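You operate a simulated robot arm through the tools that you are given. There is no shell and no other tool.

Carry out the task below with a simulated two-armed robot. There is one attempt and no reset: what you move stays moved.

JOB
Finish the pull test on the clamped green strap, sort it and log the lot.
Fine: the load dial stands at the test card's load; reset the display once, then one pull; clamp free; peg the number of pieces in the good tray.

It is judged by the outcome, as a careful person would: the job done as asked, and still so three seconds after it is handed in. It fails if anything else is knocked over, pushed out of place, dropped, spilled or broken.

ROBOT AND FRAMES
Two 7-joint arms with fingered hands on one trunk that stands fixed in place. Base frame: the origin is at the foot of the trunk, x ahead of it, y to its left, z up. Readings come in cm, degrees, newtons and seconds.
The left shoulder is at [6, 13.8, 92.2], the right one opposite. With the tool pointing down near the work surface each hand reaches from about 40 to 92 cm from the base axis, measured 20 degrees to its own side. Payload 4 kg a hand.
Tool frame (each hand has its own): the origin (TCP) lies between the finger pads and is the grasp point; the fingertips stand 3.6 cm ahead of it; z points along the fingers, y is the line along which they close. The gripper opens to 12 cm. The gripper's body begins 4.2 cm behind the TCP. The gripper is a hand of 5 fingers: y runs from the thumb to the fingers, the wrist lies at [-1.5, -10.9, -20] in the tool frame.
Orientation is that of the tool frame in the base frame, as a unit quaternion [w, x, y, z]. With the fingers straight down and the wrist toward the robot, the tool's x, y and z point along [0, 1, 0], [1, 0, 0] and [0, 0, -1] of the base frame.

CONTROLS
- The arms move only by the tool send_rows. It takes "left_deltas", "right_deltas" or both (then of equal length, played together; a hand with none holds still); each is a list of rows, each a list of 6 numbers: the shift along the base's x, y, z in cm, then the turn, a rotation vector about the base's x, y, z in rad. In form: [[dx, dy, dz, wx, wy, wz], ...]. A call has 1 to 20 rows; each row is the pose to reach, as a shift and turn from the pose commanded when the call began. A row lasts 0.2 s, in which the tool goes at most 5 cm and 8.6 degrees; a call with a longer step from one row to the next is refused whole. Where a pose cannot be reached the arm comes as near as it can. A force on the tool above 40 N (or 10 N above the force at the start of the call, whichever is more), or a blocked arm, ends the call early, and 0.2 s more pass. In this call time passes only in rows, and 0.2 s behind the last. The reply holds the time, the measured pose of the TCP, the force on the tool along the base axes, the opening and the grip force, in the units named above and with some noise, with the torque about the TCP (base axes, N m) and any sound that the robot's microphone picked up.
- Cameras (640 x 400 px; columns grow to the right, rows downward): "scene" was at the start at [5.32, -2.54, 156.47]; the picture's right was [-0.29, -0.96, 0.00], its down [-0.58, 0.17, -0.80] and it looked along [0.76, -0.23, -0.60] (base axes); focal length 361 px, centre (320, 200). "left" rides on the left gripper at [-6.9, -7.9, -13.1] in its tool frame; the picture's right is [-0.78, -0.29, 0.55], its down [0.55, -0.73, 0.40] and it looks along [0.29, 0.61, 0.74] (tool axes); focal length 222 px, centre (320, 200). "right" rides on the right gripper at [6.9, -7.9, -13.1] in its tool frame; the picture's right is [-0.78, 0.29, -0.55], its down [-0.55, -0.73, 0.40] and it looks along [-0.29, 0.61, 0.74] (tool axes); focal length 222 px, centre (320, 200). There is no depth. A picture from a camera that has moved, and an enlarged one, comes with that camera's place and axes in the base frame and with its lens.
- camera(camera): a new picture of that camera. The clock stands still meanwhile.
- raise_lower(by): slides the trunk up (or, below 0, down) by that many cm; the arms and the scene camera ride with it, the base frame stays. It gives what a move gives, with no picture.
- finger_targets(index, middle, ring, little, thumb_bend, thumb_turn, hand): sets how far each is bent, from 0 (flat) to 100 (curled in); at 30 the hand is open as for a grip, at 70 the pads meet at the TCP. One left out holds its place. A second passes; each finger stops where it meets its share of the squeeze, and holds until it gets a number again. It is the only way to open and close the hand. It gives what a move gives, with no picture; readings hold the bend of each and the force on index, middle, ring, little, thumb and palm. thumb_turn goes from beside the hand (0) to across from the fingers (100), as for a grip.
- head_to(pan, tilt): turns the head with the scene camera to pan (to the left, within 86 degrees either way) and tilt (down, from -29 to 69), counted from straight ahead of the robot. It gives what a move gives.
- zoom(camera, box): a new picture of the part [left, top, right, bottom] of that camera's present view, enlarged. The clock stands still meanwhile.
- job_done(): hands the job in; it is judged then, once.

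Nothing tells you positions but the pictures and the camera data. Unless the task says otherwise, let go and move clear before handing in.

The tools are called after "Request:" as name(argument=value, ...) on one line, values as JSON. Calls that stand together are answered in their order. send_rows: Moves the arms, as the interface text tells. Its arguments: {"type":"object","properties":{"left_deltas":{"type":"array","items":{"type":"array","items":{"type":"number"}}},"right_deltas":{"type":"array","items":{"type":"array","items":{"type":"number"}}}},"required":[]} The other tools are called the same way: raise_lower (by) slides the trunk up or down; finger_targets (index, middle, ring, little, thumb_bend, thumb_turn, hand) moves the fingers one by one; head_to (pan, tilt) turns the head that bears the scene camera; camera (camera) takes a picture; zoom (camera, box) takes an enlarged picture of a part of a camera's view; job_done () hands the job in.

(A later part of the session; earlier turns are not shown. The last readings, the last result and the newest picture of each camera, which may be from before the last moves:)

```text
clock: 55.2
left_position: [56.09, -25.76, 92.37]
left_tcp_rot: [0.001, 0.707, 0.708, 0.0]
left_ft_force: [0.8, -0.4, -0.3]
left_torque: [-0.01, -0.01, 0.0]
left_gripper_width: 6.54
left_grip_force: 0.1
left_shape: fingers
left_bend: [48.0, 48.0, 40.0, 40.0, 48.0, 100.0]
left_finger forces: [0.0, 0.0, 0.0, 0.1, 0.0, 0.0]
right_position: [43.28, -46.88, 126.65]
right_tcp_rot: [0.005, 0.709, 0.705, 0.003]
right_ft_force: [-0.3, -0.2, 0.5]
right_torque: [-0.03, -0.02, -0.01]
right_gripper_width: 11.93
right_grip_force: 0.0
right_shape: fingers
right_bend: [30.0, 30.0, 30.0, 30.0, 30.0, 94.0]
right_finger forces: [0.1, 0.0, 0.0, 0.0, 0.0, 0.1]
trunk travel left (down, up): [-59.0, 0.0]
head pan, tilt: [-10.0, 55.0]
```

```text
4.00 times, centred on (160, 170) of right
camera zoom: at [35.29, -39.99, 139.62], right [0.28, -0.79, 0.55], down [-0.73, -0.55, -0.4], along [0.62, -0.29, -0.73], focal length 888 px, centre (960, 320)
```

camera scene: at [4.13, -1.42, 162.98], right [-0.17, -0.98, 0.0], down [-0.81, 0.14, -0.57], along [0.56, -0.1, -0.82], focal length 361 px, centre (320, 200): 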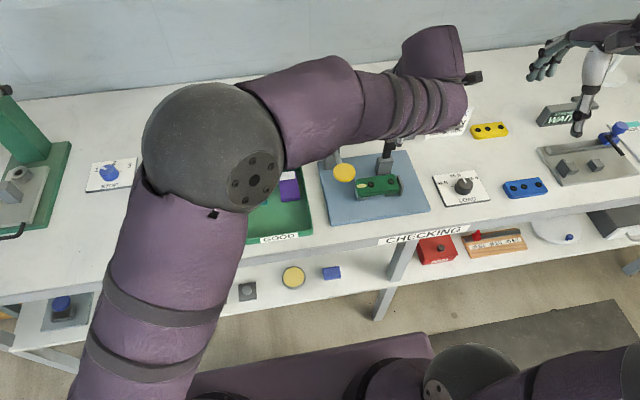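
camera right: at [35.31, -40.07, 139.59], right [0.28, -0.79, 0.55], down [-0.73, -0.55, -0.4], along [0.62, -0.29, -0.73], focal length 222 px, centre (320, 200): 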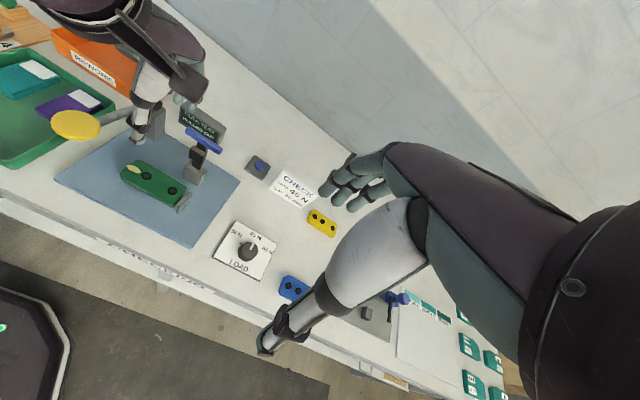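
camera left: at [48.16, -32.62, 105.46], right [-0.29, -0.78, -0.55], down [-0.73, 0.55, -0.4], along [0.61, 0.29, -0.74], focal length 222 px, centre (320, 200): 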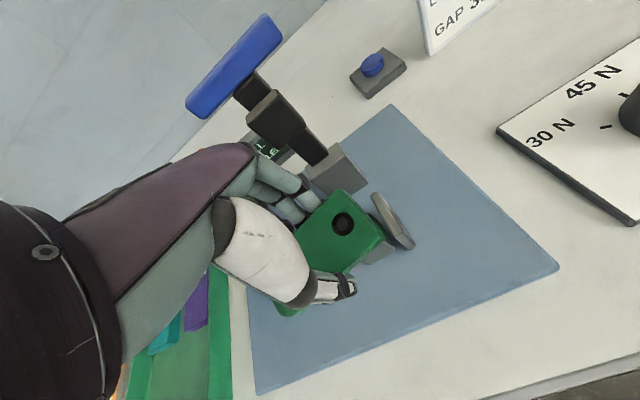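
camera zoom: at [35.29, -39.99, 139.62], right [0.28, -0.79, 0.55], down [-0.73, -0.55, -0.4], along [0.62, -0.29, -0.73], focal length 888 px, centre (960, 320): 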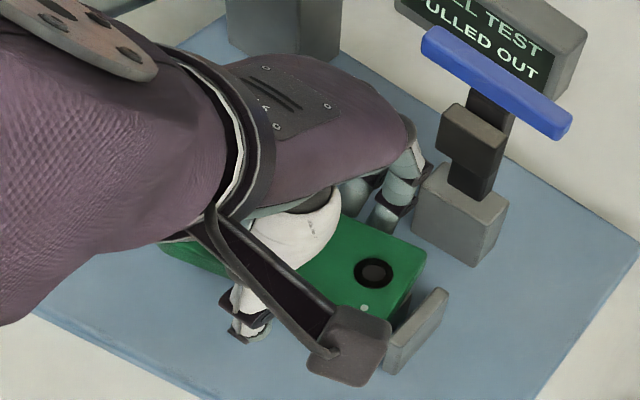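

The strap is resting on its blocks, turned about 11°. I'll turn the hand by the same angle, recentre, and pinch with index, middle and thumb only.

Request:
send_rows(left_deltas=[[-0.2, 0.1, 0, 0, 0, 0.1], [-0.5, 0.3, -0.1, 0, 0, 0.2]])

Request:
finger_targets(hand="left", index=66, middle=68, thumb_bend=66)

Request:
zoom(camera="left", box=[220, 140, 440, 330])

Request:
zoom(camera="right", box=[110, 120, 210, 220])

```text
clock: 55.8
left_position: [55.6, -25.46, 92.33]
left_tcp_rot: [0.0, 0.633, 0.774, 0.0]
left_ft_force: [1.0, -0.1, 0.0]
left_torque: [0.03, 0.03, -0.01]
left_gripper_width: 6.51
left_grip_force: 0.1
left_shape: fingers
left_bend: [48.0, 48.0, 40.0, 40.0, 48.0, 100.0]
left_finger forces: [0.1, 0.0, 0.0, 0.0, 0.0, 0.1]
right_position: [43.35, -46.9, 126.66]
right_tcp_rot: [0.005, 0.708, 0.706, 0.004]
right_ft_force: [0.1, 0.1, 0.3]
right_torque: [0.0, 0.0, -0.04]
right_gripper_width: 11.93
right_grip_force: 0.0
right_shape: fingers
right_bend: [30.0, 30.0, 30.0, 30.0, 30.0, 94.0]
right_finger forces: [0.1, 0.0, 0.1, 0.0, 0.0, 0.1]
trunk travel left (down, up): [-59.0, 0.0]
head pan, tilt: [-10.0, 55.0]
```

```text
clock: 56.8
left_position: [55.67, -25.26, 92.32]
left_tcp_rot: [0.0, 0.633, 0.774, 0.0]
left_ft_force: [0.1, 0.8, -0.3]
left_torque: [-0.01, -0.01, 0.02]
left_gripper_width: 3.1
left_grip_force: 8.8
left_shape: fingers
left_bend: [62.0, 66.0, 40.0, 40.0, 61.0, 100.0]
left_finger forces: [5.4, 3.0, 0.1, 0.0, 9.2, 0.1]
right_position: [43.3, -46.88, 126.66]
right_tcp_rot: [0.004, 0.708, 0.706, 0.002]
right_ft_force: [-0.4, 0.0, -0.4]
right_torque: [-0.03, -0.03, 0.0]
right_gripper_width: 11.92
right_grip_force: 0.0
right_shape: fingers
right_bend: [30.0, 30.0, 30.0, 30.0, 30.0, 94.0]
right_finger forces: [0.0, 0.1, 0.0, 0.0, 0.0, 0.0]
trunk travel left (down, up): [-59.0, 0.0]
head pan, tilt: [-10.0, 55.0]
```

```text
2.11 times, centred on (330, 235) of left
camera zoom: at [49.21, -33.74, 105.38], right [-0.13, -0.83, -0.55], down [-0.83, 0.39, -0.4], along [0.54, 0.4, -0.74], focal length 468 px, centre (299, 126)
```

zoom: 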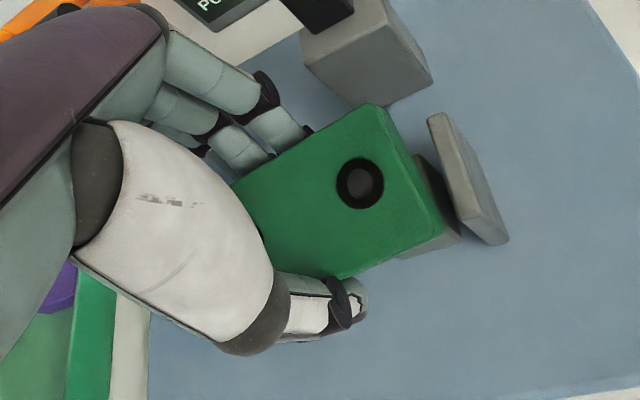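

```text
4.00 times, centred on (160, 170) of right
camera zoom: at [35.29, -39.99, 139.62], right [0.28, -0.79, 0.55], down [-0.73, -0.55, -0.4], along [0.62, -0.29, -0.73], focal length 888 px, centre (960, 320)
```

zoom: 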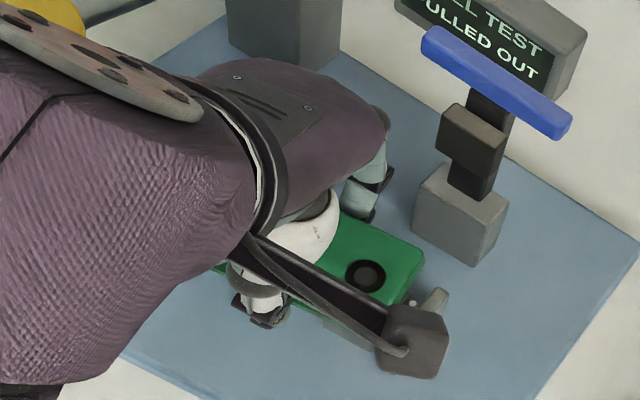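

The grip is now balanced, with index and middle against the thumb at about 9 N and the strap square to the hand. I'll lift a little to test it.

Request:
send_rows(left_deltas=[[-0.2, 0, 0.4, 0, 0, 0], [-0.5, 0, 1.0, 0, 0, 0], [-0.8, 0, 1.8, 0, 0, 0], [-0.8, 0, 2.6, 0, 0, 0]])

Request:
zoom(camera="left", box=[220, 140, 440, 330])

Request:
zoom(camera="right", box=[80, 90, 230, 220])

```text
clock: 57.8
left_position: [54.83, -25.35, 95.01]
left_tcp_rot: [0.0, 0.633, 0.774, 0.0]
left_ft_force: [0.7, 0.4, -1.0]
left_torque: [0.03, 0.02, 0.0]
left_gripper_width: 3.07
left_grip_force: 8.7
left_shape: fingers
left_bend: [62.0, 66.0, 40.0, 40.0, 61.0, 100.0]
left_finger forces: [5.2, 3.1, 0.1, 0.1, 9.2, 0.0]
right_position: [43.31, -46.86, 126.64]
right_tcp_rot: [0.005, 0.708, 0.706, 0.004]
right_ft_force: [0.2, -0.1, 0.5]
right_torque: [0.01, 0.0, 0.01]
right_gripper_width: 11.95
right_grip_force: 0.1
right_shape: fingers
right_bend: [30.0, 30.0, 30.0, 30.0, 30.0, 94.0]
right_finger forces: [0.0, 0.0, 0.0, 0.0, 0.0, 0.0]
trunk travel left (down, up): [-59.0, 0.0]
head pan, tilt: [-10.0, 55.0]
```

```text
2.11 times, centred on (330, 235) of left
camera zoom: at [48.43, -33.73, 108.04], right [-0.13, -0.83, -0.55], down [-0.83, 0.39, -0.4], along [0.54, 0.4, -0.74], focal length 468 px, centre (299, 126)
```

zoom: 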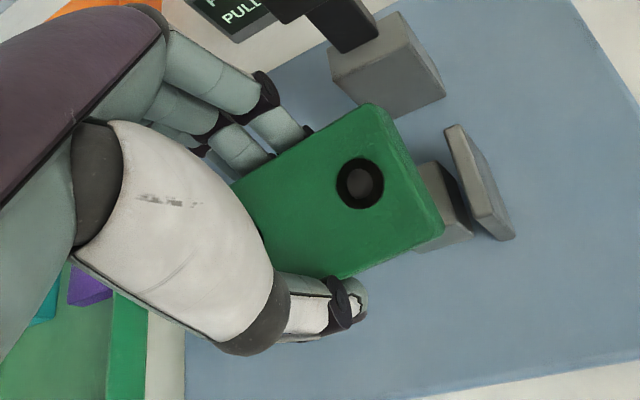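

```text
3.08 times, centred on (155, 155) of right
camera zoom: at [35.3, -39.98, 139.62], right [0.28, -0.79, 0.55], down [-0.73, -0.55, -0.4], along [0.62, -0.29, -0.73], focal length 684 px, centre (828, 338)
```

zoom: 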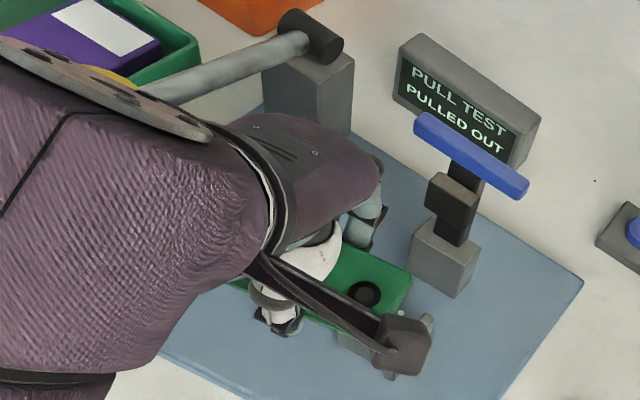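

The strap is held firmly and level. I'll lift it high over the lever and carry it to above the REWORK tray, turning it square on the way.

Request:
send_rows(left_deltas=[[0, 0, 2.5, 0, 0, 0], [0, 0, 6, 0, 0, 0], [0, 0, 10, 0, 0, 0], [0, 0, 14, 0, 0, 0], [0, 0, 18, 0, 0, 0], [1.5, 1.5, 20, 0, 0, -0.02], [4, 4.3, 20, 0, 0, -0.05], [6.7, 7.1, 20, 0, 0, -0.07], [9.4, 10, 20, 0, 0, -0.09], [12.1, 12.8, 20, 0, 0, -0.11], [14.9, 15.7, 20, 0, 0, -0.13], [17.6, 18.6, 20, 0, 0, -0.15], [20.3, 21.4, 20, 0, 0, -0.17], [22.7, 23.9, 20, 0, 0, -0.19], [24.5, 25.7, 20, 0, 0, -0.2]])

Request:
camera(camera="scene")

Request:
camera(camera="left")

Request:
camera(camera="right")

```text
clock: 61.0
left_position: [79.21, 0.29, 114.86]
left_tcp_rot: [0.001, 0.706, 0.708, -0.001]
left_ft_force: [0.2, 0.4, -0.2]
left_torque: [-0.02, 0.0, -0.02]
left_gripper_width: 3.03
left_grip_force: 8.6
left_shape: fingers
left_bend: [62.0, 66.0, 40.0, 40.0, 61.0, 100.0]
left_finger forces: [5.1, 2.8, 0.0, 0.0, 8.8, 0.0]
right_position: [43.44, -46.89, 126.51]
right_tcp_rot: [0.005, 0.709, 0.705, 0.002]
right_ft_force: [0.1, 0.7, 0.4]
right_torque: [0.01, -0.03, -0.02]
right_gripper_width: 11.91
right_grip_force: 0.0
right_shape: fingers
right_bend: [30.0, 30.0, 30.0, 30.0, 30.0, 94.0]
right_finger forces: [0.0, 0.0, 0.0, 0.0, 0.1, 0.0]
trunk travel left (down, up): [-59.0, 0.0]
head pan, tilt: [-10.0, 55.0]
```

```text
taken
camera scene: at [4.18, -1.27, 162.97], right [-0.17, -0.98, 0.0], down [-0.81, 0.14, -0.57], along [0.56, -0.1, -0.82], focal length 361 px, centre (320, 200)
```

scene: 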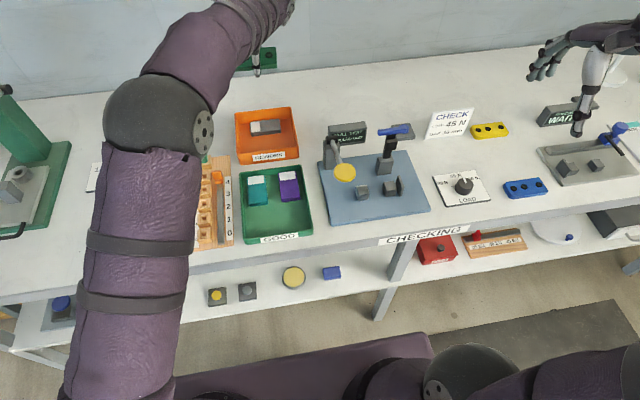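

```text
taken
camera left: at [71.36, -6.55, 127.88], right [-0.29, -0.79, -0.55], down [-0.73, 0.55, -0.4], along [0.61, 0.29, -0.74], focal length 222 px, centre (320, 200)
```

left: 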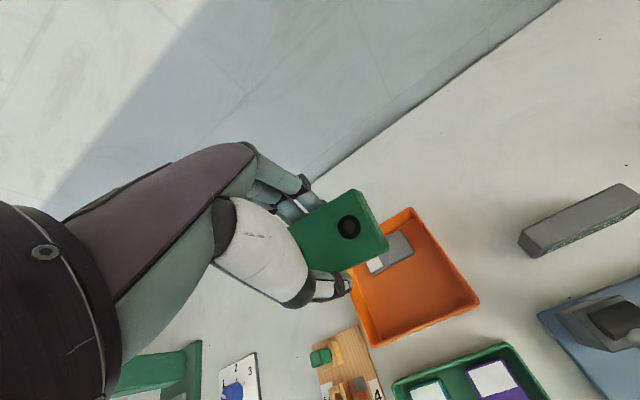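

```text
taken
camera right: at [35.35, -39.94, 139.62], right [0.28, -0.78, 0.55], down [-0.73, -0.55, -0.4], along [0.62, -0.29, -0.73], focal length 222 px, centre (320, 200)
```

right: 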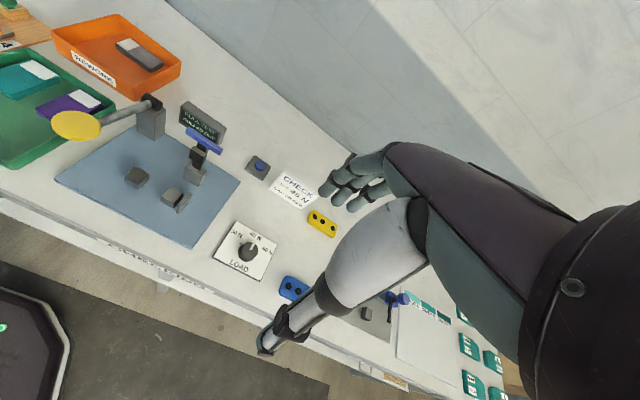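

The strap is over the REWORK tray's free front strip, between the front wall and the grey piece. I'll lower it to just above the rim and check.

Request:
send_rows(left_deltas=[[0, 0, -3, 0, 0, 0], [0, 0, -7, 0, 0, 0], [0, 0, -11, 0, 0, 0], [0, 0, -15, 0, 0, -0.03], [0, 0, -18, 0, 0, -0.06], [0, 0, -20, 0, 0, -0.08]])

Request:
camera(camera="left")

Request:
zoom(camera="scene", box=[200, 60, 340, 180])

Request:
zoom(camera="right", box=[0, 0, 200, 130])

```text
clock: 62.4
left_position: [79.26, 0.29, 94.94]
left_tcp_rot: [0.0, 0.735, 0.678, 0.0]
left_ft_force: [0.4, 0.3, -0.7]
left_torque: [0.04, -0.01, 0.02]
left_gripper_width: 3.05
left_grip_force: 8.2
left_shape: fingers
left_bend: [62.0, 66.0, 40.0, 40.0, 61.0, 100.0]
left_finger forces: [5.1, 2.8, 0.0, 0.0, 8.9, 0.0]
right_position: [43.26, -46.85, 126.69]
right_tcp_rot: [0.004, 0.709, 0.705, 0.003]
right_ft_force: [0.2, -0.2, 0.2]
right_torque: [-0.01, 0.0, 0.0]
right_gripper_width: 11.92
right_grip_force: 0.0
right_shape: fingers
right_bend: [30.0, 30.0, 30.0, 30.0, 30.0, 94.0]
right_finger forces: [0.1, 0.0, 0.0, 0.0, 0.0, 0.0]
trunk travel left (down, up): [-59.0, 0.0]
head pan, tilt: [-10.0, 55.0]
```

```text
taken
camera left: at [70.79, -5.91, 107.94], right [-0.35, -0.76, -0.55], down [-0.69, 0.61, -0.4], along [0.63, 0.24, -0.74], focal length 222 px, centre (320, 200)
```

left: 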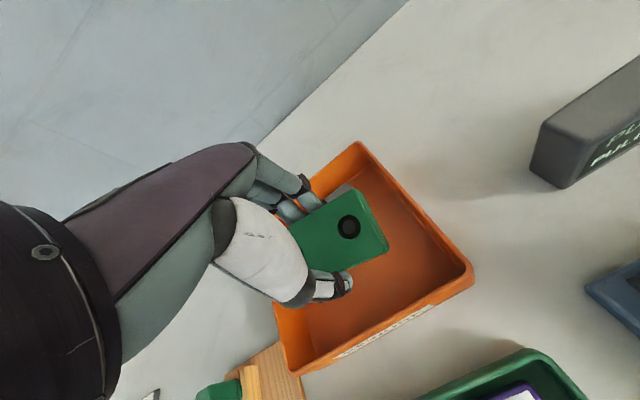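

```text
3.33 times, centred on (270, 120) of scene
camera zoom: at [4.15, -1.31, 162.98], right [-0.17, -0.98, 0.0], down [-0.81, 0.14, -0.57], along [0.56, -0.1, -0.82], focal length 1204 px, centre (487, 467)
```

zoom: 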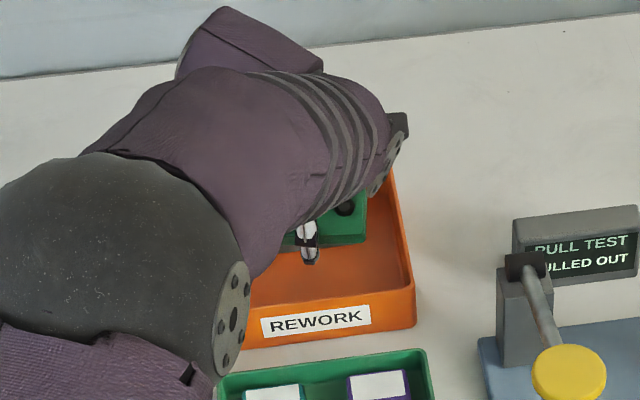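

```text
3.08 times, centred on (100, 65) of right
camera zoom: at [35.33, -39.98, 139.62], right [0.28, -0.79, 0.55], down [-0.73, -0.55, -0.4], along [0.62, -0.29, -0.73], focal length 684 px, centre (997, 615)
```

zoom: 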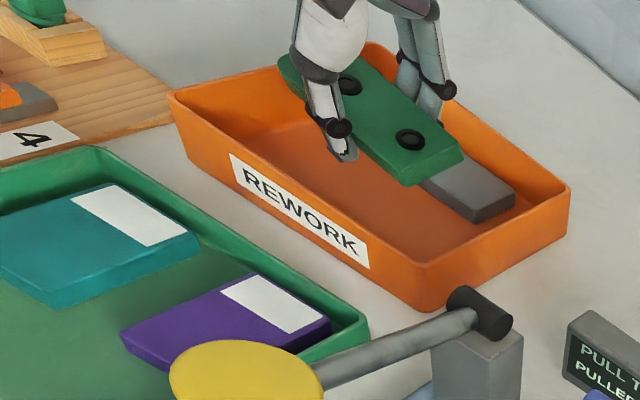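

From the right camera, the strap is parallel to the tray with the thumb inside the front wall and the grey piece behind. I'll lower it slowly into the tray.

Request:
send_rows(left_deltas=[[0, 0, -1, 0, 0, 0], [0, 0, -2, 0, 0, 0], [0, 0, -3, 0, 0, 0]])

Request:
zoom(camera="right", box=[20, 0, 200, 110])

Request:
camera(camera="left")

```text
clock: 63.2
left_position: [79.25, 0.25, 91.96]
left_tcp_rot: [0.001, 0.735, 0.679, 0.001]
left_ft_force: [-0.5, -0.7, -0.3]
left_torque: [-0.03, 0.01, 0.02]
left_gripper_width: 3.05
left_grip_force: 8.4
left_shape: fingers
left_bend: [62.0, 66.0, 40.0, 40.0, 61.0, 100.0]
left_finger forces: [5.2, 2.9, 0.0, 0.0, 8.7, 0.1]
right_position: [43.31, -46.89, 126.62]
right_tcp_rot: [0.004, 0.709, 0.705, 0.003]
right_ft_force: [0.8, 0.6, -1.1]
right_torque: [-0.03, 0.02, -0.01]
right_gripper_width: 11.93
right_grip_force: 0.0
right_shape: fingers
right_bend: [30.0, 30.0, 30.0, 30.0, 30.0, 94.0]
right_finger forces: [0.0, 0.1, 0.1, 0.0, 0.0, 0.0]
trunk travel left (down, up): [-59.0, 0.0]
head pan, tilt: [-10.0, 55.0]
```

```text
3.56 times, centred on (110, 55) of right
camera zoom: at [35.33, -39.98, 139.62], right [0.28, -0.79, 0.55], down [-0.73, -0.55, -0.4], along [0.62, -0.29, -0.73], focal length 790 px, centre (1067, 716)
```

zoom: 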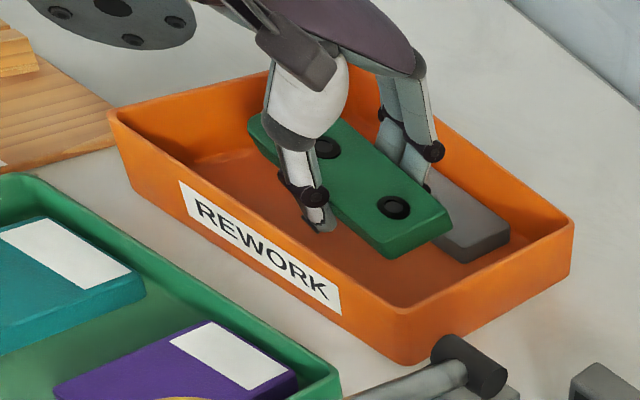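

```text
taken
camera left: at [70.82, -5.96, 105.02], right [-0.35, -0.76, -0.55], down [-0.69, 0.61, -0.4], along [0.63, 0.24, -0.74], focal length 222 px, centre (320, 200)
```

left: 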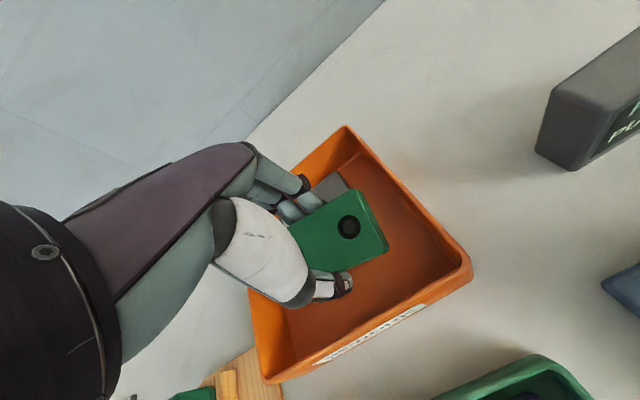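

There's good room to the front wall, so I'll shift about 0.7 cm towards the robot to clear the grey piece, then lower to just above the tray floor.

Request:
send_rows(left_deltas=[[-0.4, 0, -0.4, 0, 0, 0], [-0.7, 0, -1.0, 0, 0, 0], [-0.7, 0, -1.5, 0, 0, 0], [-0.7, 0, -2.0, 0, 0, 0]])

Request:
zoom(camera="right", box=[20, 0, 200, 110])

Request:
camera(camera="left")

```text
clock: 64.2
left_position: [78.59, 0.34, 90.4]
left_tcp_rot: [0.004, 0.735, 0.678, 0.002]
left_ft_force: [-0.5, 0.0, 18.3]
left_torque: [0.52, -0.95, 0.04]
left_gripper_width: 3.03
left_grip_force: 17.8
left_shape: fingers
left_bend: [62.0, 66.0, 39.0, 40.0, 61.0, 100.0]
left_finger forces: [5.3, 2.8, 18.1, 0.0, 8.8, 0.0]
right_position: [43.2, -46.79, 126.68]
right_tcp_rot: [0.005, 0.709, 0.705, 0.004]
right_ft_force: [-0.6, -0.1, 0.2]
right_torque: [0.02, -0.03, 0.02]
right_gripper_width: 11.92
right_grip_force: 0.1
right_shape: fingers
right_bend: [30.0, 30.0, 30.0, 30.0, 30.0, 94.0]
right_finger forces: [0.0, 0.0, 0.0, 0.0, 0.1, 0.1]
trunk travel left (down, up): [-59.0, 0.0]
head pan, tilt: [-10.0, 55.0]
```

```text
3.56 times, centred on (110, 55) of right
camera zoom: at [35.1, -39.98, 139.71], right [0.28, -0.79, 0.55], down [-0.73, -0.55, -0.41], along [0.62, -0.29, -0.73], focal length 790 px, centre (1067, 716)
```

zoom: 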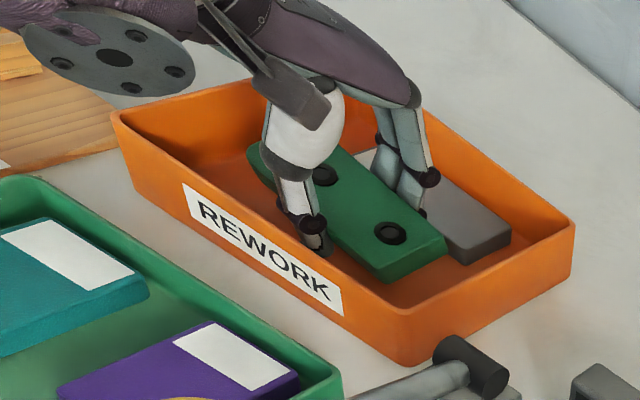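

```text
taken
camera left: at [70.09, -5.97, 103.41], right [-0.35, -0.76, -0.55], down [-0.68, 0.61, -0.4], along [0.64, 0.24, -0.73], focal length 222 px, centre (320, 200)
```

left: 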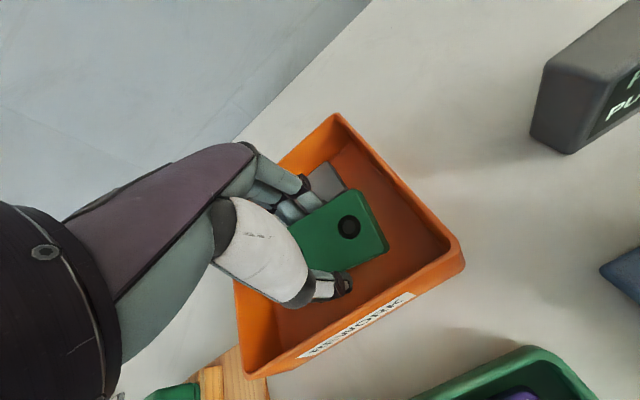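

The slack ring finger touched the top of the grey piece. I'll lift slightly, open the ring and little fingers up out of the way, and check the grey piece hasn't moved.

Request:
send_rows(left_deltas=[[0, 0, 0.5, 0, 0, 0], [0, 0, 1.2, 0, 0, 0]])

Request:
finger_targets(hand="left", ring=15, little=15)

Request:
zoom(camera="right", box=[20, 0, 200, 110])

Request:
camera(camera="left")

```text
clock: 64.8
left_position: [78.32, 0.42, 90.77]
left_tcp_rot: [-0.002, 0.734, 0.679, -0.002]
left_ft_force: [-0.5, 0.1, 0.2]
left_torque: [0.02, 0.0, 0.03]
left_gripper_width: 3.04
left_grip_force: 8.6
left_shape: fingers
left_bend: [62.0, 66.0, 40.0, 40.0, 61.0, 100.0]
left_finger forces: [5.2, 2.9, 0.1, 0.0, 8.8, 0.1]
right_position: [43.35, -46.94, 126.53]
right_tcp_rot: [0.004, 0.709, 0.705, 0.003]
right_ft_force: [0.4, 0.1, 0.1]
right_torque: [0.0, -0.01, 0.01]
right_gripper_width: 11.91
right_grip_force: 0.0
right_shape: fingers
right_bend: [30.0, 30.0, 30.0, 30.0, 30.0, 94.0]
right_finger forces: [0.0, 0.0, 0.0, 0.0, 0.0, 0.0]
trunk travel left (down, up): [-59.0, 0.0]
head pan, tilt: [-10.0, 55.0]
```

```text
clock: 65.8
left_position: [78.44, 0.4, 91.18]
left_tcp_rot: [-0.001, 0.735, 0.678, -0.001]
left_ft_force: [0.6, 0.1, -0.6]
left_torque: [-0.02, 0.0, 0.01]
left_gripper_width: 3.08
left_grip_force: 9.0
left_shape: fingers
left_bend: [62.0, 66.0, 15.0, 15.0, 61.0, 100.0]
left_finger forces: [5.2, 2.8, 0.1, 0.0, 8.8, 0.0]
right_position: [43.28, -46.88, 126.76]
right_tcp_rot: [0.004, 0.709, 0.706, 0.004]
right_ft_force: [-0.3, -0.6, 0.3]
right_torque: [0.01, 0.02, -0.04]
right_gripper_width: 11.94
right_grip_force: 0.1
right_shape: fingers
right_bend: [30.0, 30.0, 30.0, 30.0, 30.0, 94.0]
right_finger forces: [0.0, 0.1, 0.0, 0.0, 0.0, 0.0]
trunk travel left (down, up): [-59.0, 0.0]
head pan, tilt: [-10.0, 55.0]
```

```text
3.56 times, centred on (110, 55) of right
camera zoom: at [35.3, -39.98, 139.62], right [0.28, -0.79, 0.55], down [-0.73, -0.55, -0.4], along [0.62, -0.29, -0.73], focal length 790 px, centre (1067, 716)
```

zoom: 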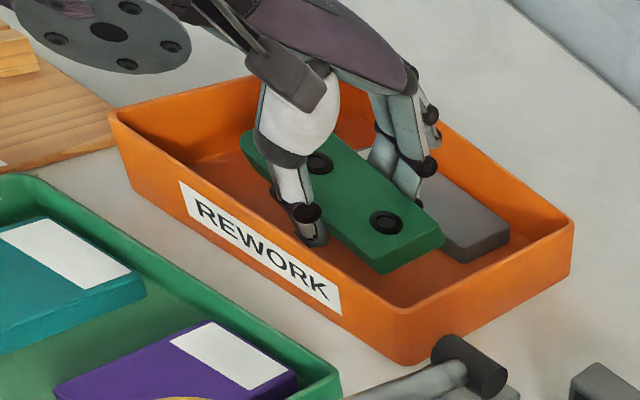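

```text
taken
camera left: at [70.1, -5.98, 104.18], right [-0.35, -0.76, -0.55], down [-0.69, 0.61, -0.4], along [0.63, 0.24, -0.74], focal length 222 px, centre (320, 200)
```

left: 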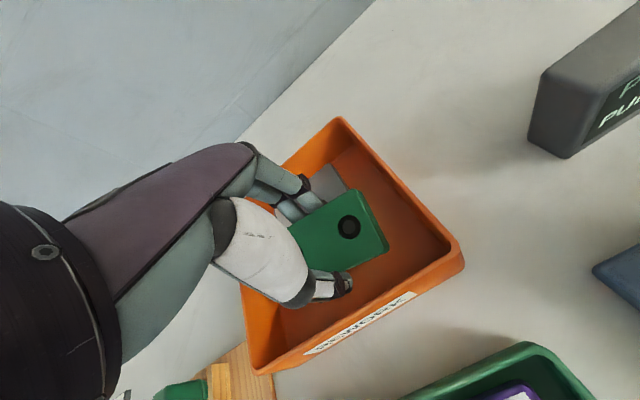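

The grey piece hasn't moved. I'll lower the last bit to just above the floor.

Request:
send_rows(left_deltas=[[0, 0, -0.4, 0, 0, 0], [0, 0, -0.8, 0, 0, 0], [0, 0, -1.2, 0, 0, 0], [0, 0, -1.6, 0, 0, 0]])

Request:
zoom(camera="right", box=[20, 0, 200, 110])

```text
clock: 66.8
left_position: [78.66, 0.23, 89.63]
left_tcp_rot: [0.001, 0.735, 0.679, 0.0]
left_ft_force: [0.6, 0.3, 0.0]
left_torque: [0.0, -0.04, 0.0]
left_gripper_width: 3.04
left_grip_force: 8.3
left_shape: fingers
left_bend: [62.0, 66.0, 15.0, 15.0, 61.0, 100.0]
left_finger forces: [5.3, 2.8, 0.1, 0.1, 8.8, 0.0]
right_position: [43.29, -46.83, 126.51]
right_tcp_rot: [0.005, 0.709, 0.705, 0.004]
right_ft_force: [0.6, 0.6, 0.8]
right_torque: [-0.03, 0.01, 0.03]
right_gripper_width: 11.92
right_grip_force: 0.1
right_shape: fingers
right_bend: [30.0, 30.0, 30.0, 30.0, 30.0, 94.0]
right_finger forces: [0.0, 0.0, 0.0, 0.1, 0.1, 0.0]
trunk travel left (down, up): [-59.0, 0.0]
head pan, tilt: [-10.0, 55.0]
```

```text
3.56 times, centred on (110, 55) of right
camera zoom: at [35.31, -39.98, 139.62], right [0.28, -0.79, 0.55], down [-0.73, -0.55, -0.4], along [0.62, -0.29, -0.73], focal length 790 px, centre (1067, 716)
```

zoom: 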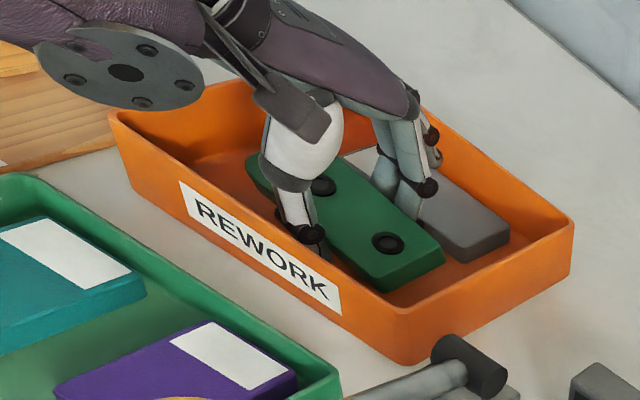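

No floor contact yet. I'll go down a few more millimetres, then release gently.

Request:
send_rows(left_deltas=[[0, 0, -0.25, 0, 0, 0], [0, 0, -0.5, 0, 0, 0]])

```text
clock: 67.4
left_position: [78.66, 0.22, 89.4]
left_tcp_rot: [0.004, 0.735, 0.678, 0.002]
left_ft_force: [0.3, 1.8, 14.5]
left_torque: [0.0, 0.1, 0.05]
left_gripper_width: 3.01
left_grip_force: 16.0
left_shape: fingers
left_bend: [62.0, 66.0, 15.0, 15.0, 61.0, 100.0]
left_finger forces: [11.8, 2.4, 0.0, 0.0, 17.2, 0.0]
right_position: [43.15, -46.81, 126.73]
right_tcp_rot: [0.005, 0.708, 0.706, 0.004]
right_ft_force: [-0.2, 0.4, 0.7]
right_torque: [0.05, 0.02, 0.01]
right_gripper_width: 11.93
right_grip_force: 0.0
right_shape: fingers
right_bend: [30.0, 30.0, 30.0, 30.0, 30.0, 94.0]
right_finger forces: [0.0, 0.1, 0.0, 0.0, 0.1, 0.1]
trunk travel left (down, up): [-59.0, 0.0]
head pan, tilt: [-10.0, 55.0]
```

Fingertips are on the tray floor. I'll lift 3 mm to unload and open the pinch just enough to let the strap down.

Request:
send_rows(left_deltas=[[0, 0, 0.3, 0, 0, 0], [0, 0, 0.4, 0, 0, 0]])

Request:
finger_targets(hand="left", index=58, middle=61, thumb_bend=57)

Request:
zoom(camera="right", box=[20, 0, 200, 110])

Request:
camera(camera="left")

```text
clock: 68.0
left_position: [78.53, 0.11, 89.4]
left_tcp_rot: [0.0, 0.735, 0.678, 0.001]
left_ft_force: [2.2, 0.8, 9.2]
left_torque: [-0.09, -0.25, 0.07]
left_gripper_width: 3.03
left_grip_force: 12.6
left_shape: fingers
left_bend: [62.0, 66.0, 15.0, 15.0, 61.0, 100.0]
left_finger forces: [13.8, 2.9, 0.1, 0.1, 8.4, 0.0]
right_position: [43.23, -46.9, 126.69]
right_tcp_rot: [0.004, 0.709, 0.706, 0.003]
right_ft_force: [-0.1, -0.8, 0.5]
right_torque: [0.03, -0.01, -0.02]
right_gripper_width: 11.93
right_grip_force: 0.0
right_shape: fingers
right_bend: [30.0, 30.0, 30.0, 30.0, 30.0, 94.0]
right_finger forces: [0.0, 0.0, 0.0, 0.1, 0.0, 0.0]
trunk travel left (down, up): [-59.0, 0.0]
head pan, tilt: [-10.0, 55.0]
```

```text
clock: 69.0
left_position: [78.46, 0.24, 89.48]
left_tcp_rot: [-0.001, 0.735, 0.679, 0.0]
left_ft_force: [-0.4, -1.4, 8.8]
left_torque: [-0.06, 0.03, -0.05]
left_gripper_width: 3.54
left_grip_force: 4.4
left_shape: fingers
left_bend: [59.0, 61.0, 15.0, 15.0, 57.0, 100.0]
left_finger forces: [5.4, 0.3, 0.1, 0.1, 4.3, 0.0]
right_position: [43.18, -46.95, 126.74]
right_tcp_rot: [0.006, 0.709, 0.705, 0.003]
right_ft_force: [-0.5, 0.5, 1.0]
right_torque: [0.01, 0.0, -0.02]
right_gripper_width: 11.95
right_grip_force: 0.0
right_shape: fingers
right_bend: [30.0, 30.0, 30.0, 30.0, 30.0, 94.0]
right_finger forces: [0.0, 0.0, 0.0, 0.0, 0.0, 0.1]
trunk travel left (down, up): [-59.0, 0.0]
head pan, tilt: [-10.0, 55.0]
```

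```text
3.56 times, centred on (110, 55) of right
camera zoom: at [35.2, -39.99, 139.65], right [0.28, -0.79, 0.55], down [-0.73, -0.55, -0.4], along [0.62, -0.29, -0.73], focal length 790 px, centre (1067, 716)
```

zoom: 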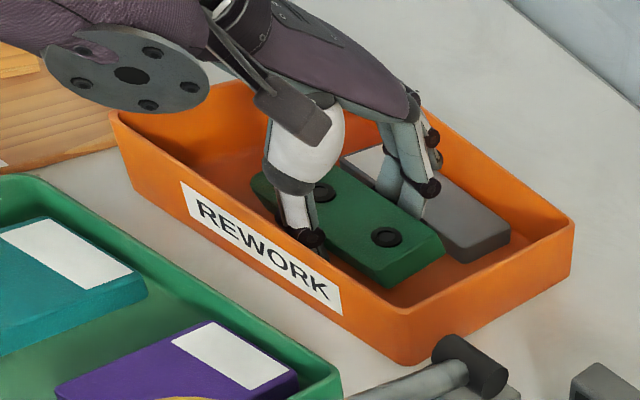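

```text
taken
camera left: at [70.04, -6.01, 102.52], right [-0.35, -0.76, -0.55], down [-0.69, 0.61, -0.4], along [0.63, 0.24, -0.74], focal length 222 px, centre (320, 200)
```

left: 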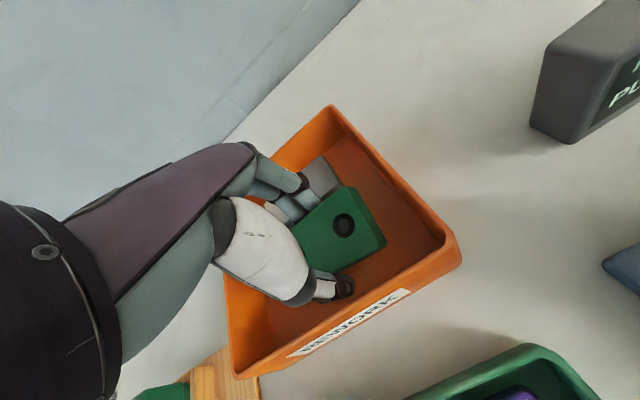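

The strap has dropped flat onto the tray floor. I'll ease up gently and make sure it stays behind.

Request:
send_rows(left_deltas=[[0, 0, 0.4, 0, 0, 0], [0, 0, 0.8, 0, 0, 0]])

Request:
finger_targets(hand="left", index=54, middle=55, thumb_bend=54)

Request:
send_rows(left_deltas=[[0, 0, 0.8, 0, 0, 0], [0, 0, 1.8, 0, 0, 0], [0, 0, 3, 0, 0, 0]])

Request:
zoom(camera="right", box=[20, 0, 200, 110])

Request:
camera(camera="left")

```text
clock: 69.6
left_position: [78.49, 0.36, 90.1]
left_tcp_rot: [0.0, 0.735, 0.678, -0.001]
left_ft_force: [0.1, 0.7, 0.7]
left_torque: [-0.01, -0.03, -0.01]
left_gripper_width: 3.97
left_grip_force: 0.1
left_shape: fingers
left_bend: [57.0, 61.0, 15.0, 15.0, 56.0, 100.0]
left_finger forces: [0.1, 0.1, 0.1, 0.0, 0.0, 0.1]
right_position: [43.25, -46.89, 126.61]
right_tcp_rot: [0.004, 0.709, 0.705, 0.003]
right_ft_force: [0.1, -0.2, 0.2]
right_torque: [0.0, -0.02, 0.02]
right_gripper_width: 11.93
right_grip_force: 0.1
right_shape: fingers
right_bend: [30.0, 30.0, 30.0, 30.0, 30.0, 94.0]
right_finger forces: [0.0, 0.1, 0.1, 0.0, 0.0, 0.0]
trunk travel left (down, up): [-59.0, 0.0]
head pan, tilt: [-10.0, 55.0]
```

```text
clock: 70.6
left_position: [78.52, 0.34, 90.24]
left_tcp_rot: [0.0, 0.735, 0.678, 0.0]
left_ft_force: [-0.4, 0.2, -0.1]
left_torque: [-0.01, 0.0, 0.01]
left_gripper_width: 4.75
left_grip_force: 0.1
left_shape: fingers
left_bend: [54.0, 55.0, 15.0, 15.0, 54.0, 100.0]
left_finger forces: [0.1, 0.0, 0.1, 0.0, 0.0, 0.0]
right_position: [43.3, -46.77, 126.61]
right_tcp_rot: [0.004, 0.709, 0.705, 0.003]
right_ft_force: [0.8, -0.3, 0.6]
right_torque: [0.0, -0.03, 0.0]
right_gripper_width: 11.91
right_grip_force: 0.0
right_shape: fingers
right_bend: [30.0, 30.0, 30.0, 30.0, 30.0, 94.0]
right_finger forces: [0.0, 0.0, 0.0, 0.0, 0.0, 0.0]
trunk travel left (down, up): [-59.0, 0.0]
head pan, tilt: [-10.0, 55.0]
```

```text
clock: 71.4
left_position: [78.5, 0.48, 93.15]
left_tcp_rot: [-0.001, 0.735, 0.678, -0.001]
left_ft_force: [-0.8, 0.6, -0.2]
left_torque: [-0.01, 0.01, 0.01]
left_gripper_width: 4.74
left_grip_force: 0.1
left_shape: fingers
left_bend: [54.0, 55.0, 15.0, 15.0, 54.0, 100.0]
left_finger forces: [0.0, 0.1, 0.1, 0.1, 0.0, 0.0]
right_position: [43.21, -46.93, 126.67]
right_tcp_rot: [0.005, 0.709, 0.706, 0.003]
right_ft_force: [0.1, -0.6, -0.3]
right_torque: [0.02, 0.01, 0.0]
right_gripper_width: 11.93
right_grip_force: 0.0
right_shape: fingers
right_bend: [30.0, 30.0, 30.0, 30.0, 30.0, 94.0]
right_finger forces: [0.1, 0.1, 0.0, 0.0, 0.0, 0.0]
trunk travel left (down, up): [-59.0, 0.0]
head pan, tilt: [-10.0, 55.0]
```

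```text
3.56 times, centred on (110, 55) of right
camera zoom: at [35.28, -39.98, 139.63], right [0.28, -0.79, 0.55], down [-0.73, -0.55, -0.4], along [0.62, -0.29, -0.73], focal length 790 px, centre (1067, 716)
```

zoom: 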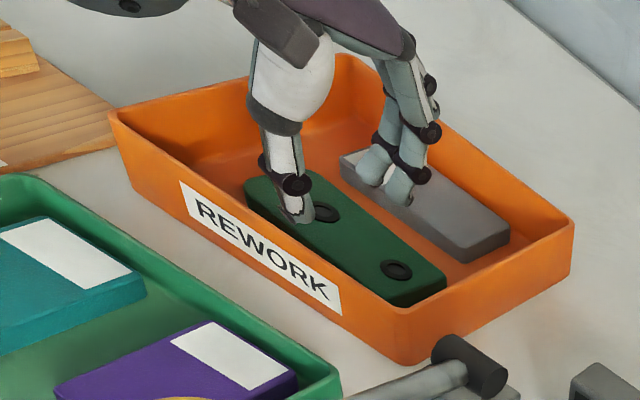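

```text
taken
camera left: at [70.08, -5.91, 106.25], right [-0.35, -0.76, -0.55], down [-0.69, 0.61, -0.4], along [0.63, 0.24, -0.74], focal length 222 px, centre (320, 200)
```

left: 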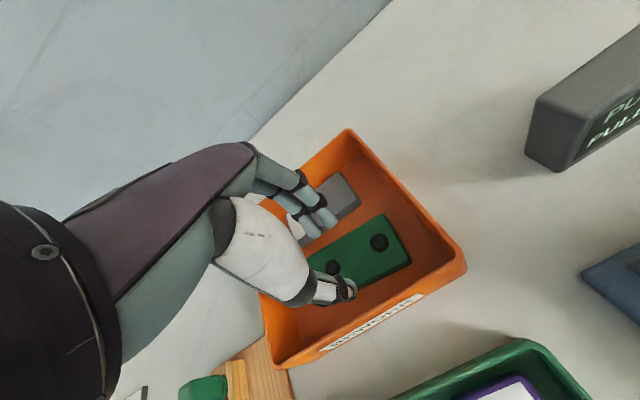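

The strap lies flat in REWORK next to the grey piece, with nothing disturbed. I'll raise the left hand and open it, then study the peg rack.

Request:
send_rows(left_deltas=[[0, 0, 4, 0, 0, 0], [0, 0, 8, 0, 0, 0], [0, 0, 12, 0, 0, 0.08], [0, 0, 16, 0, 0, 0.08], [-3, 0, 20, 0, 0, 0.08], [-7, 1, 22, 0, 0, 0.08], [-11, 2, 22, 0, 0, 0.08], [-15, 3, 22, 0, 0, 0.08], [-19, 4, 22, 0, 0, 0.08], [-22, 5, 22, 0, 0, 0.08]])

Request:
camera(camera="scene")

Request:
camera(camera="left")

```text
clock: 73.6
left_position: [56.45, 5.44, 115.31]
left_tcp_rot: [0.0, 0.707, 0.707, 0.0]
left_ft_force: [-0.4, 0.6, -0.1]
left_torque: [0.01, 0.02, 0.01]
left_gripper_width: 4.72
left_grip_force: 0.1
left_shape: fingers
left_bend: [54.0, 55.0, 15.0, 15.0, 54.0, 100.0]
left_finger forces: [0.1, 0.0, 0.0, 0.0, 0.1, 0.1]
right_position: [43.17, -46.89, 126.6]
right_tcp_rot: [0.005, 0.709, 0.705, 0.004]
right_ft_force: [1.0, 0.1, 0.2]
right_torque: [0.01, 0.01, 0.03]
right_gripper_width: 11.92
right_grip_force: 0.1
right_shape: fingers
right_bend: [30.0, 30.0, 30.0, 30.0, 30.0, 94.0]
right_finger forces: [0.0, 0.1, 0.0, 0.0, 0.0, 0.0]
trunk travel left (down, up): [-59.0, 0.0]
head pan, tilt: [-10.0, 55.0]
```

```text
taken
camera scene: at [4.03, -1.28, 162.98], right [-0.17, -0.98, 0.0], down [-0.81, 0.14, -0.57], along [0.57, -0.1, -0.82], focal length 361 px, centre (320, 200)
```

scene: 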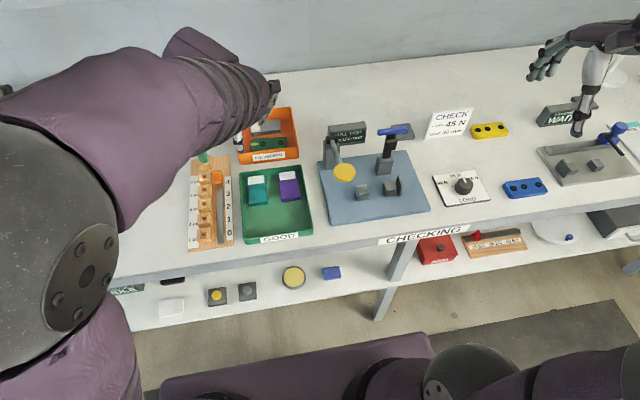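

```text
taken
camera left: at [48.59, -1.58, 128.39], right [-0.29, -0.78, -0.55], down [-0.73, 0.55, -0.4], along [0.61, 0.29, -0.74], focal length 222 px, centre (320, 200)
```

left: 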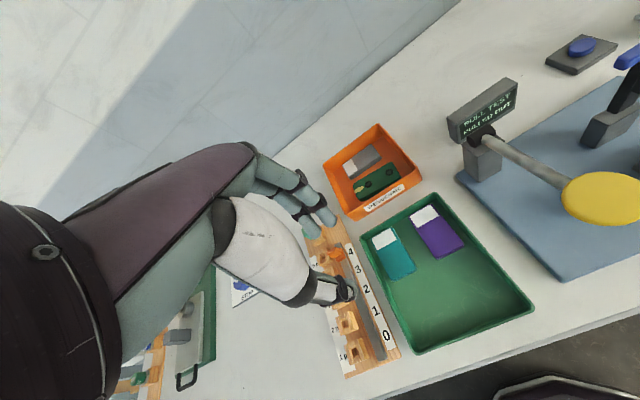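

I'll shift the left hand to the left so both cameras can see the whole rack.

Request:
send_rows(left_deltas=[[-0.7, 4, 1, 0, 0, 0], [-1.4, 8, 2, 0, 0, 0], [-2.1, 12, 2.7, 0, 0, 0], [-2.8, 16, 2.7, 0, 0, 0], [-3.5, 20, 2.7, 0, 0, 0], [-4.4, 24.6, 2.7, 0, 0, 0]])

Request:
camera(camera="left")

Request:
camera(camera="scene")

Request:
zoom(camera="left", box=[360, 120, 520, 300])

Request:
zoom(camera="scene", box=[180, 145, 240, 200])

Request:
zoom(camera="scene", box=[180, 195, 240, 250])

```text
clock: 75.0
left_position: [51.96, 30.02, 117.85]
left_tcp_rot: [0.0, 0.708, 0.706, 0.001]
left_ft_force: [0.6, -0.1, 0.1]
left_torque: [-0.02, 0.02, -0.01]
left_gripper_width: 4.7
left_grip_force: 0.1
left_shape: fingers
left_bend: [54.0, 55.0, 15.0, 15.0, 54.0, 100.0]
left_finger forces: [0.0, 0.0, 0.1, 0.0, 0.1, 0.1]
right_position: [43.17, -46.73, 126.74]
right_tcp_rot: [0.005, 0.709, 0.705, 0.003]
right_ft_force: [0.1, 0.6, 0.0]
right_torque: [0.0, 0.02, 0.0]
right_gripper_width: 11.92
right_grip_force: 0.0
right_shape: fingers
right_bend: [30.0, 30.0, 30.0, 30.0, 30.0, 94.0]
right_finger forces: [0.0, 0.1, 0.1, 0.1, 0.1, 0.1]
trunk travel left (down, up): [-59.0, 0.0]
head pan, tilt: [-10.0, 55.0]
```

```text
taken
camera left: at [44.14, 23.12, 131.03], right [-0.29, -0.79, -0.55], down [-0.73, 0.55, -0.4], along [0.61, 0.29, -0.74], focal length 222 px, centre (320, 200)
```

left: 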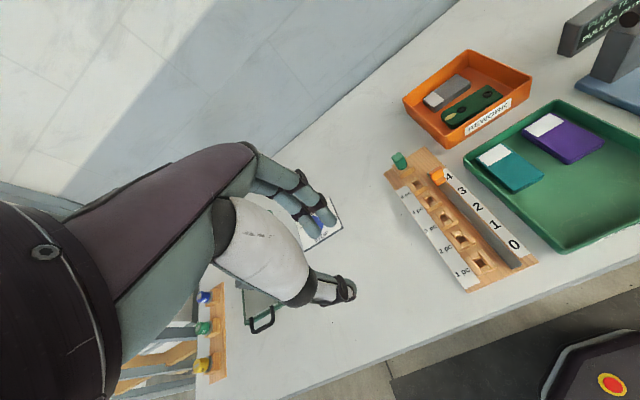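

```text
taken
camera scene: at [4.11, -1.21, 162.98], right [-0.17, -0.98, 0.0], down [-0.81, 0.14, -0.57], along [0.56, -0.1, -0.82], focal length 361 px, centre (320, 200)
```

scene: 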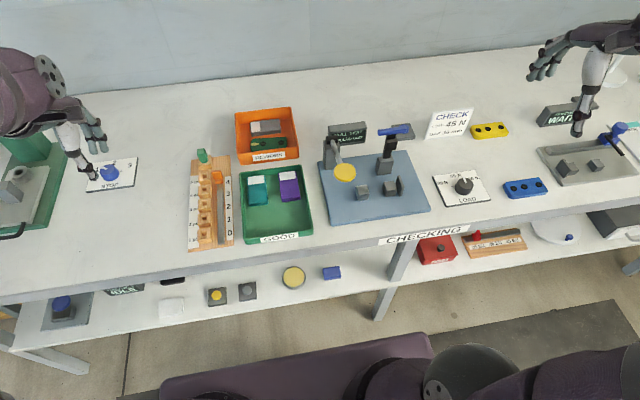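

```text
2.22 times, centred on (440, 210) of left
camera zoom: at [44.14, 23.12, 131.03], right [-0.29, -0.79, -0.55], down [-0.73, 0.55, -0.4], along [0.61, 0.29, -0.74], focal length 494 px, centre (53, 178)
```

zoom: 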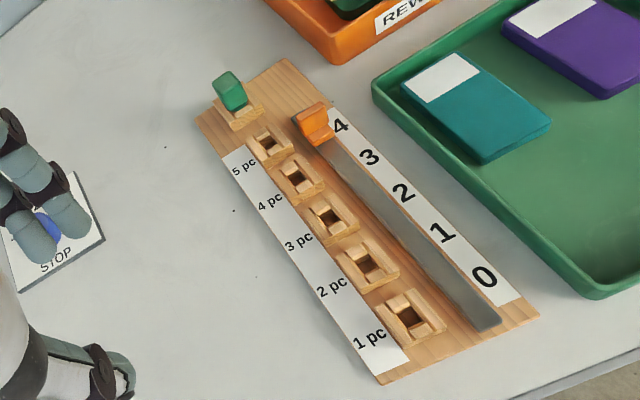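

```text
7.27 times, centred on (210, 172) of scene
camera zoom: at [4.11, -1.21, 162.98], right [-0.17, -0.98, 0.0], down [-0.81, 0.14, -0.57], along [0.56, -0.1, -0.82], focal length 2627 px, centre (1120, 400)
```

zoom: 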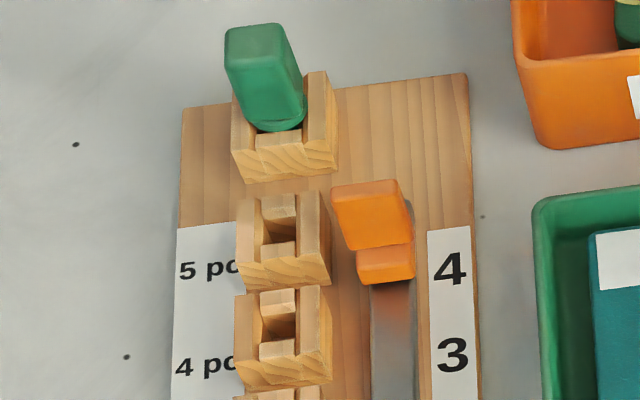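

```text
7.27 times, centred on (210, 222) of scene
camera zoom: at [4.11, -1.21, 162.98], right [-0.17, -0.98, 0.0], down [-0.81, 0.14, -0.57], along [0.56, -0.1, -0.82], focal length 2627 px, centre (1120, 36)
```

zoom: 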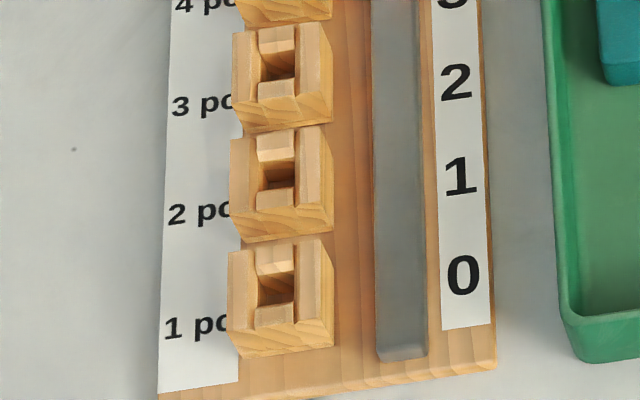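

The strap in REWORK and both GOOD pieces look right, so the count to peg is 2. I'll zoom closely on the peg and the "2 pc" socket.

Request:
zoom(camera="scene", box=[190, 145, 222, 173])

Request:
zoom(camera="scene", box=[190, 200, 222, 250])

Request:
zoom(camera="left", box=[375, 140, 435, 190])

Request:
zoom(camera="left", box=[435, 210, 505, 280])

```text
14.29 times, centred on (206, 159) of scene
camera zoom: at [4.11, -1.21, 162.98], right [-0.17, -0.98, 0.0], down [-0.81, 0.14, -0.57], along [0.56, -0.1, -0.82], focal length 5160 px, centre (1949, 786)
```

zoom: 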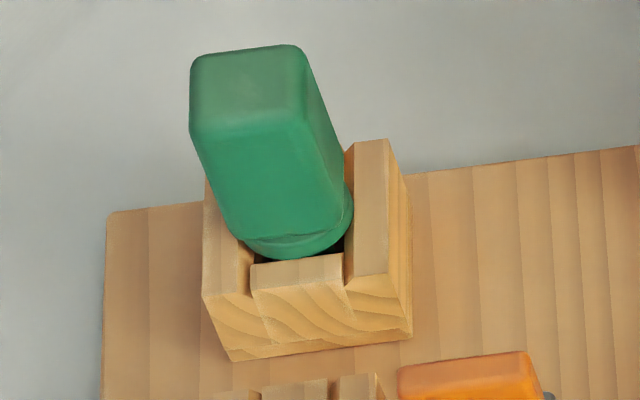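

```text
8.00 times, centred on (206, 225) of scene
camera zoom: at [4.11, -1.21, 162.98], right [-0.17, -0.98, 0.0], down [-0.81, 0.14, -0.57], along [0.56, -0.1, -0.82], focal length 2889 px, centre (1232, 0)
```

zoom: 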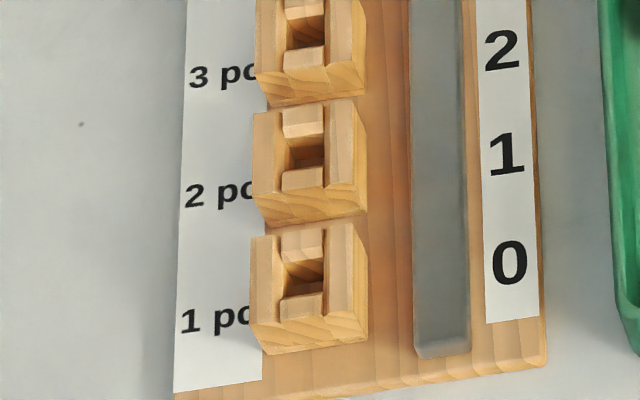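

```text
8.00 times, centred on (405, 165) of left
camera zoom: at [44.14, 23.12, 131.03], right [-0.29, -0.79, -0.55], down [-0.73, 0.55, -0.4], along [0.61, 0.29, -0.74], focal length 1777 px, centre (-360, 480)
```

zoom: 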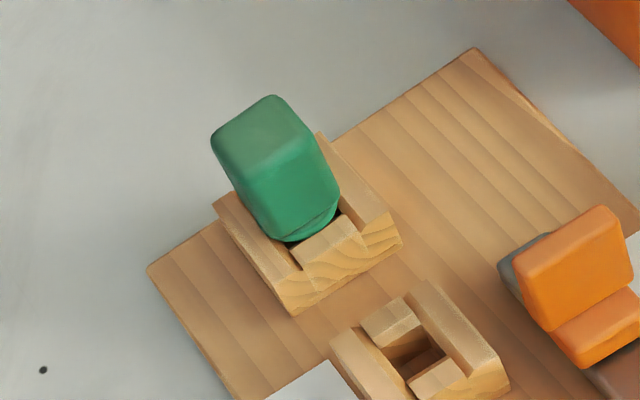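

```text
5.71 times, centred on (470, 245) of left
camera zoom: at [44.14, 23.12, 131.03], right [-0.29, -0.79, -0.55], down [-0.73, 0.55, -0.4], along [0.61, 0.29, -0.74], focal length 1269 px, centre (-537, -57)
```

zoom: 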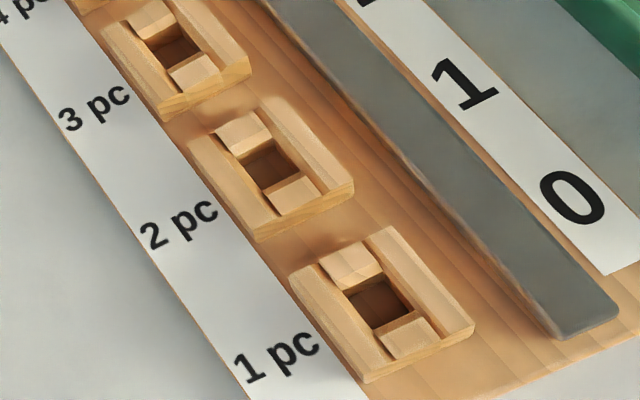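

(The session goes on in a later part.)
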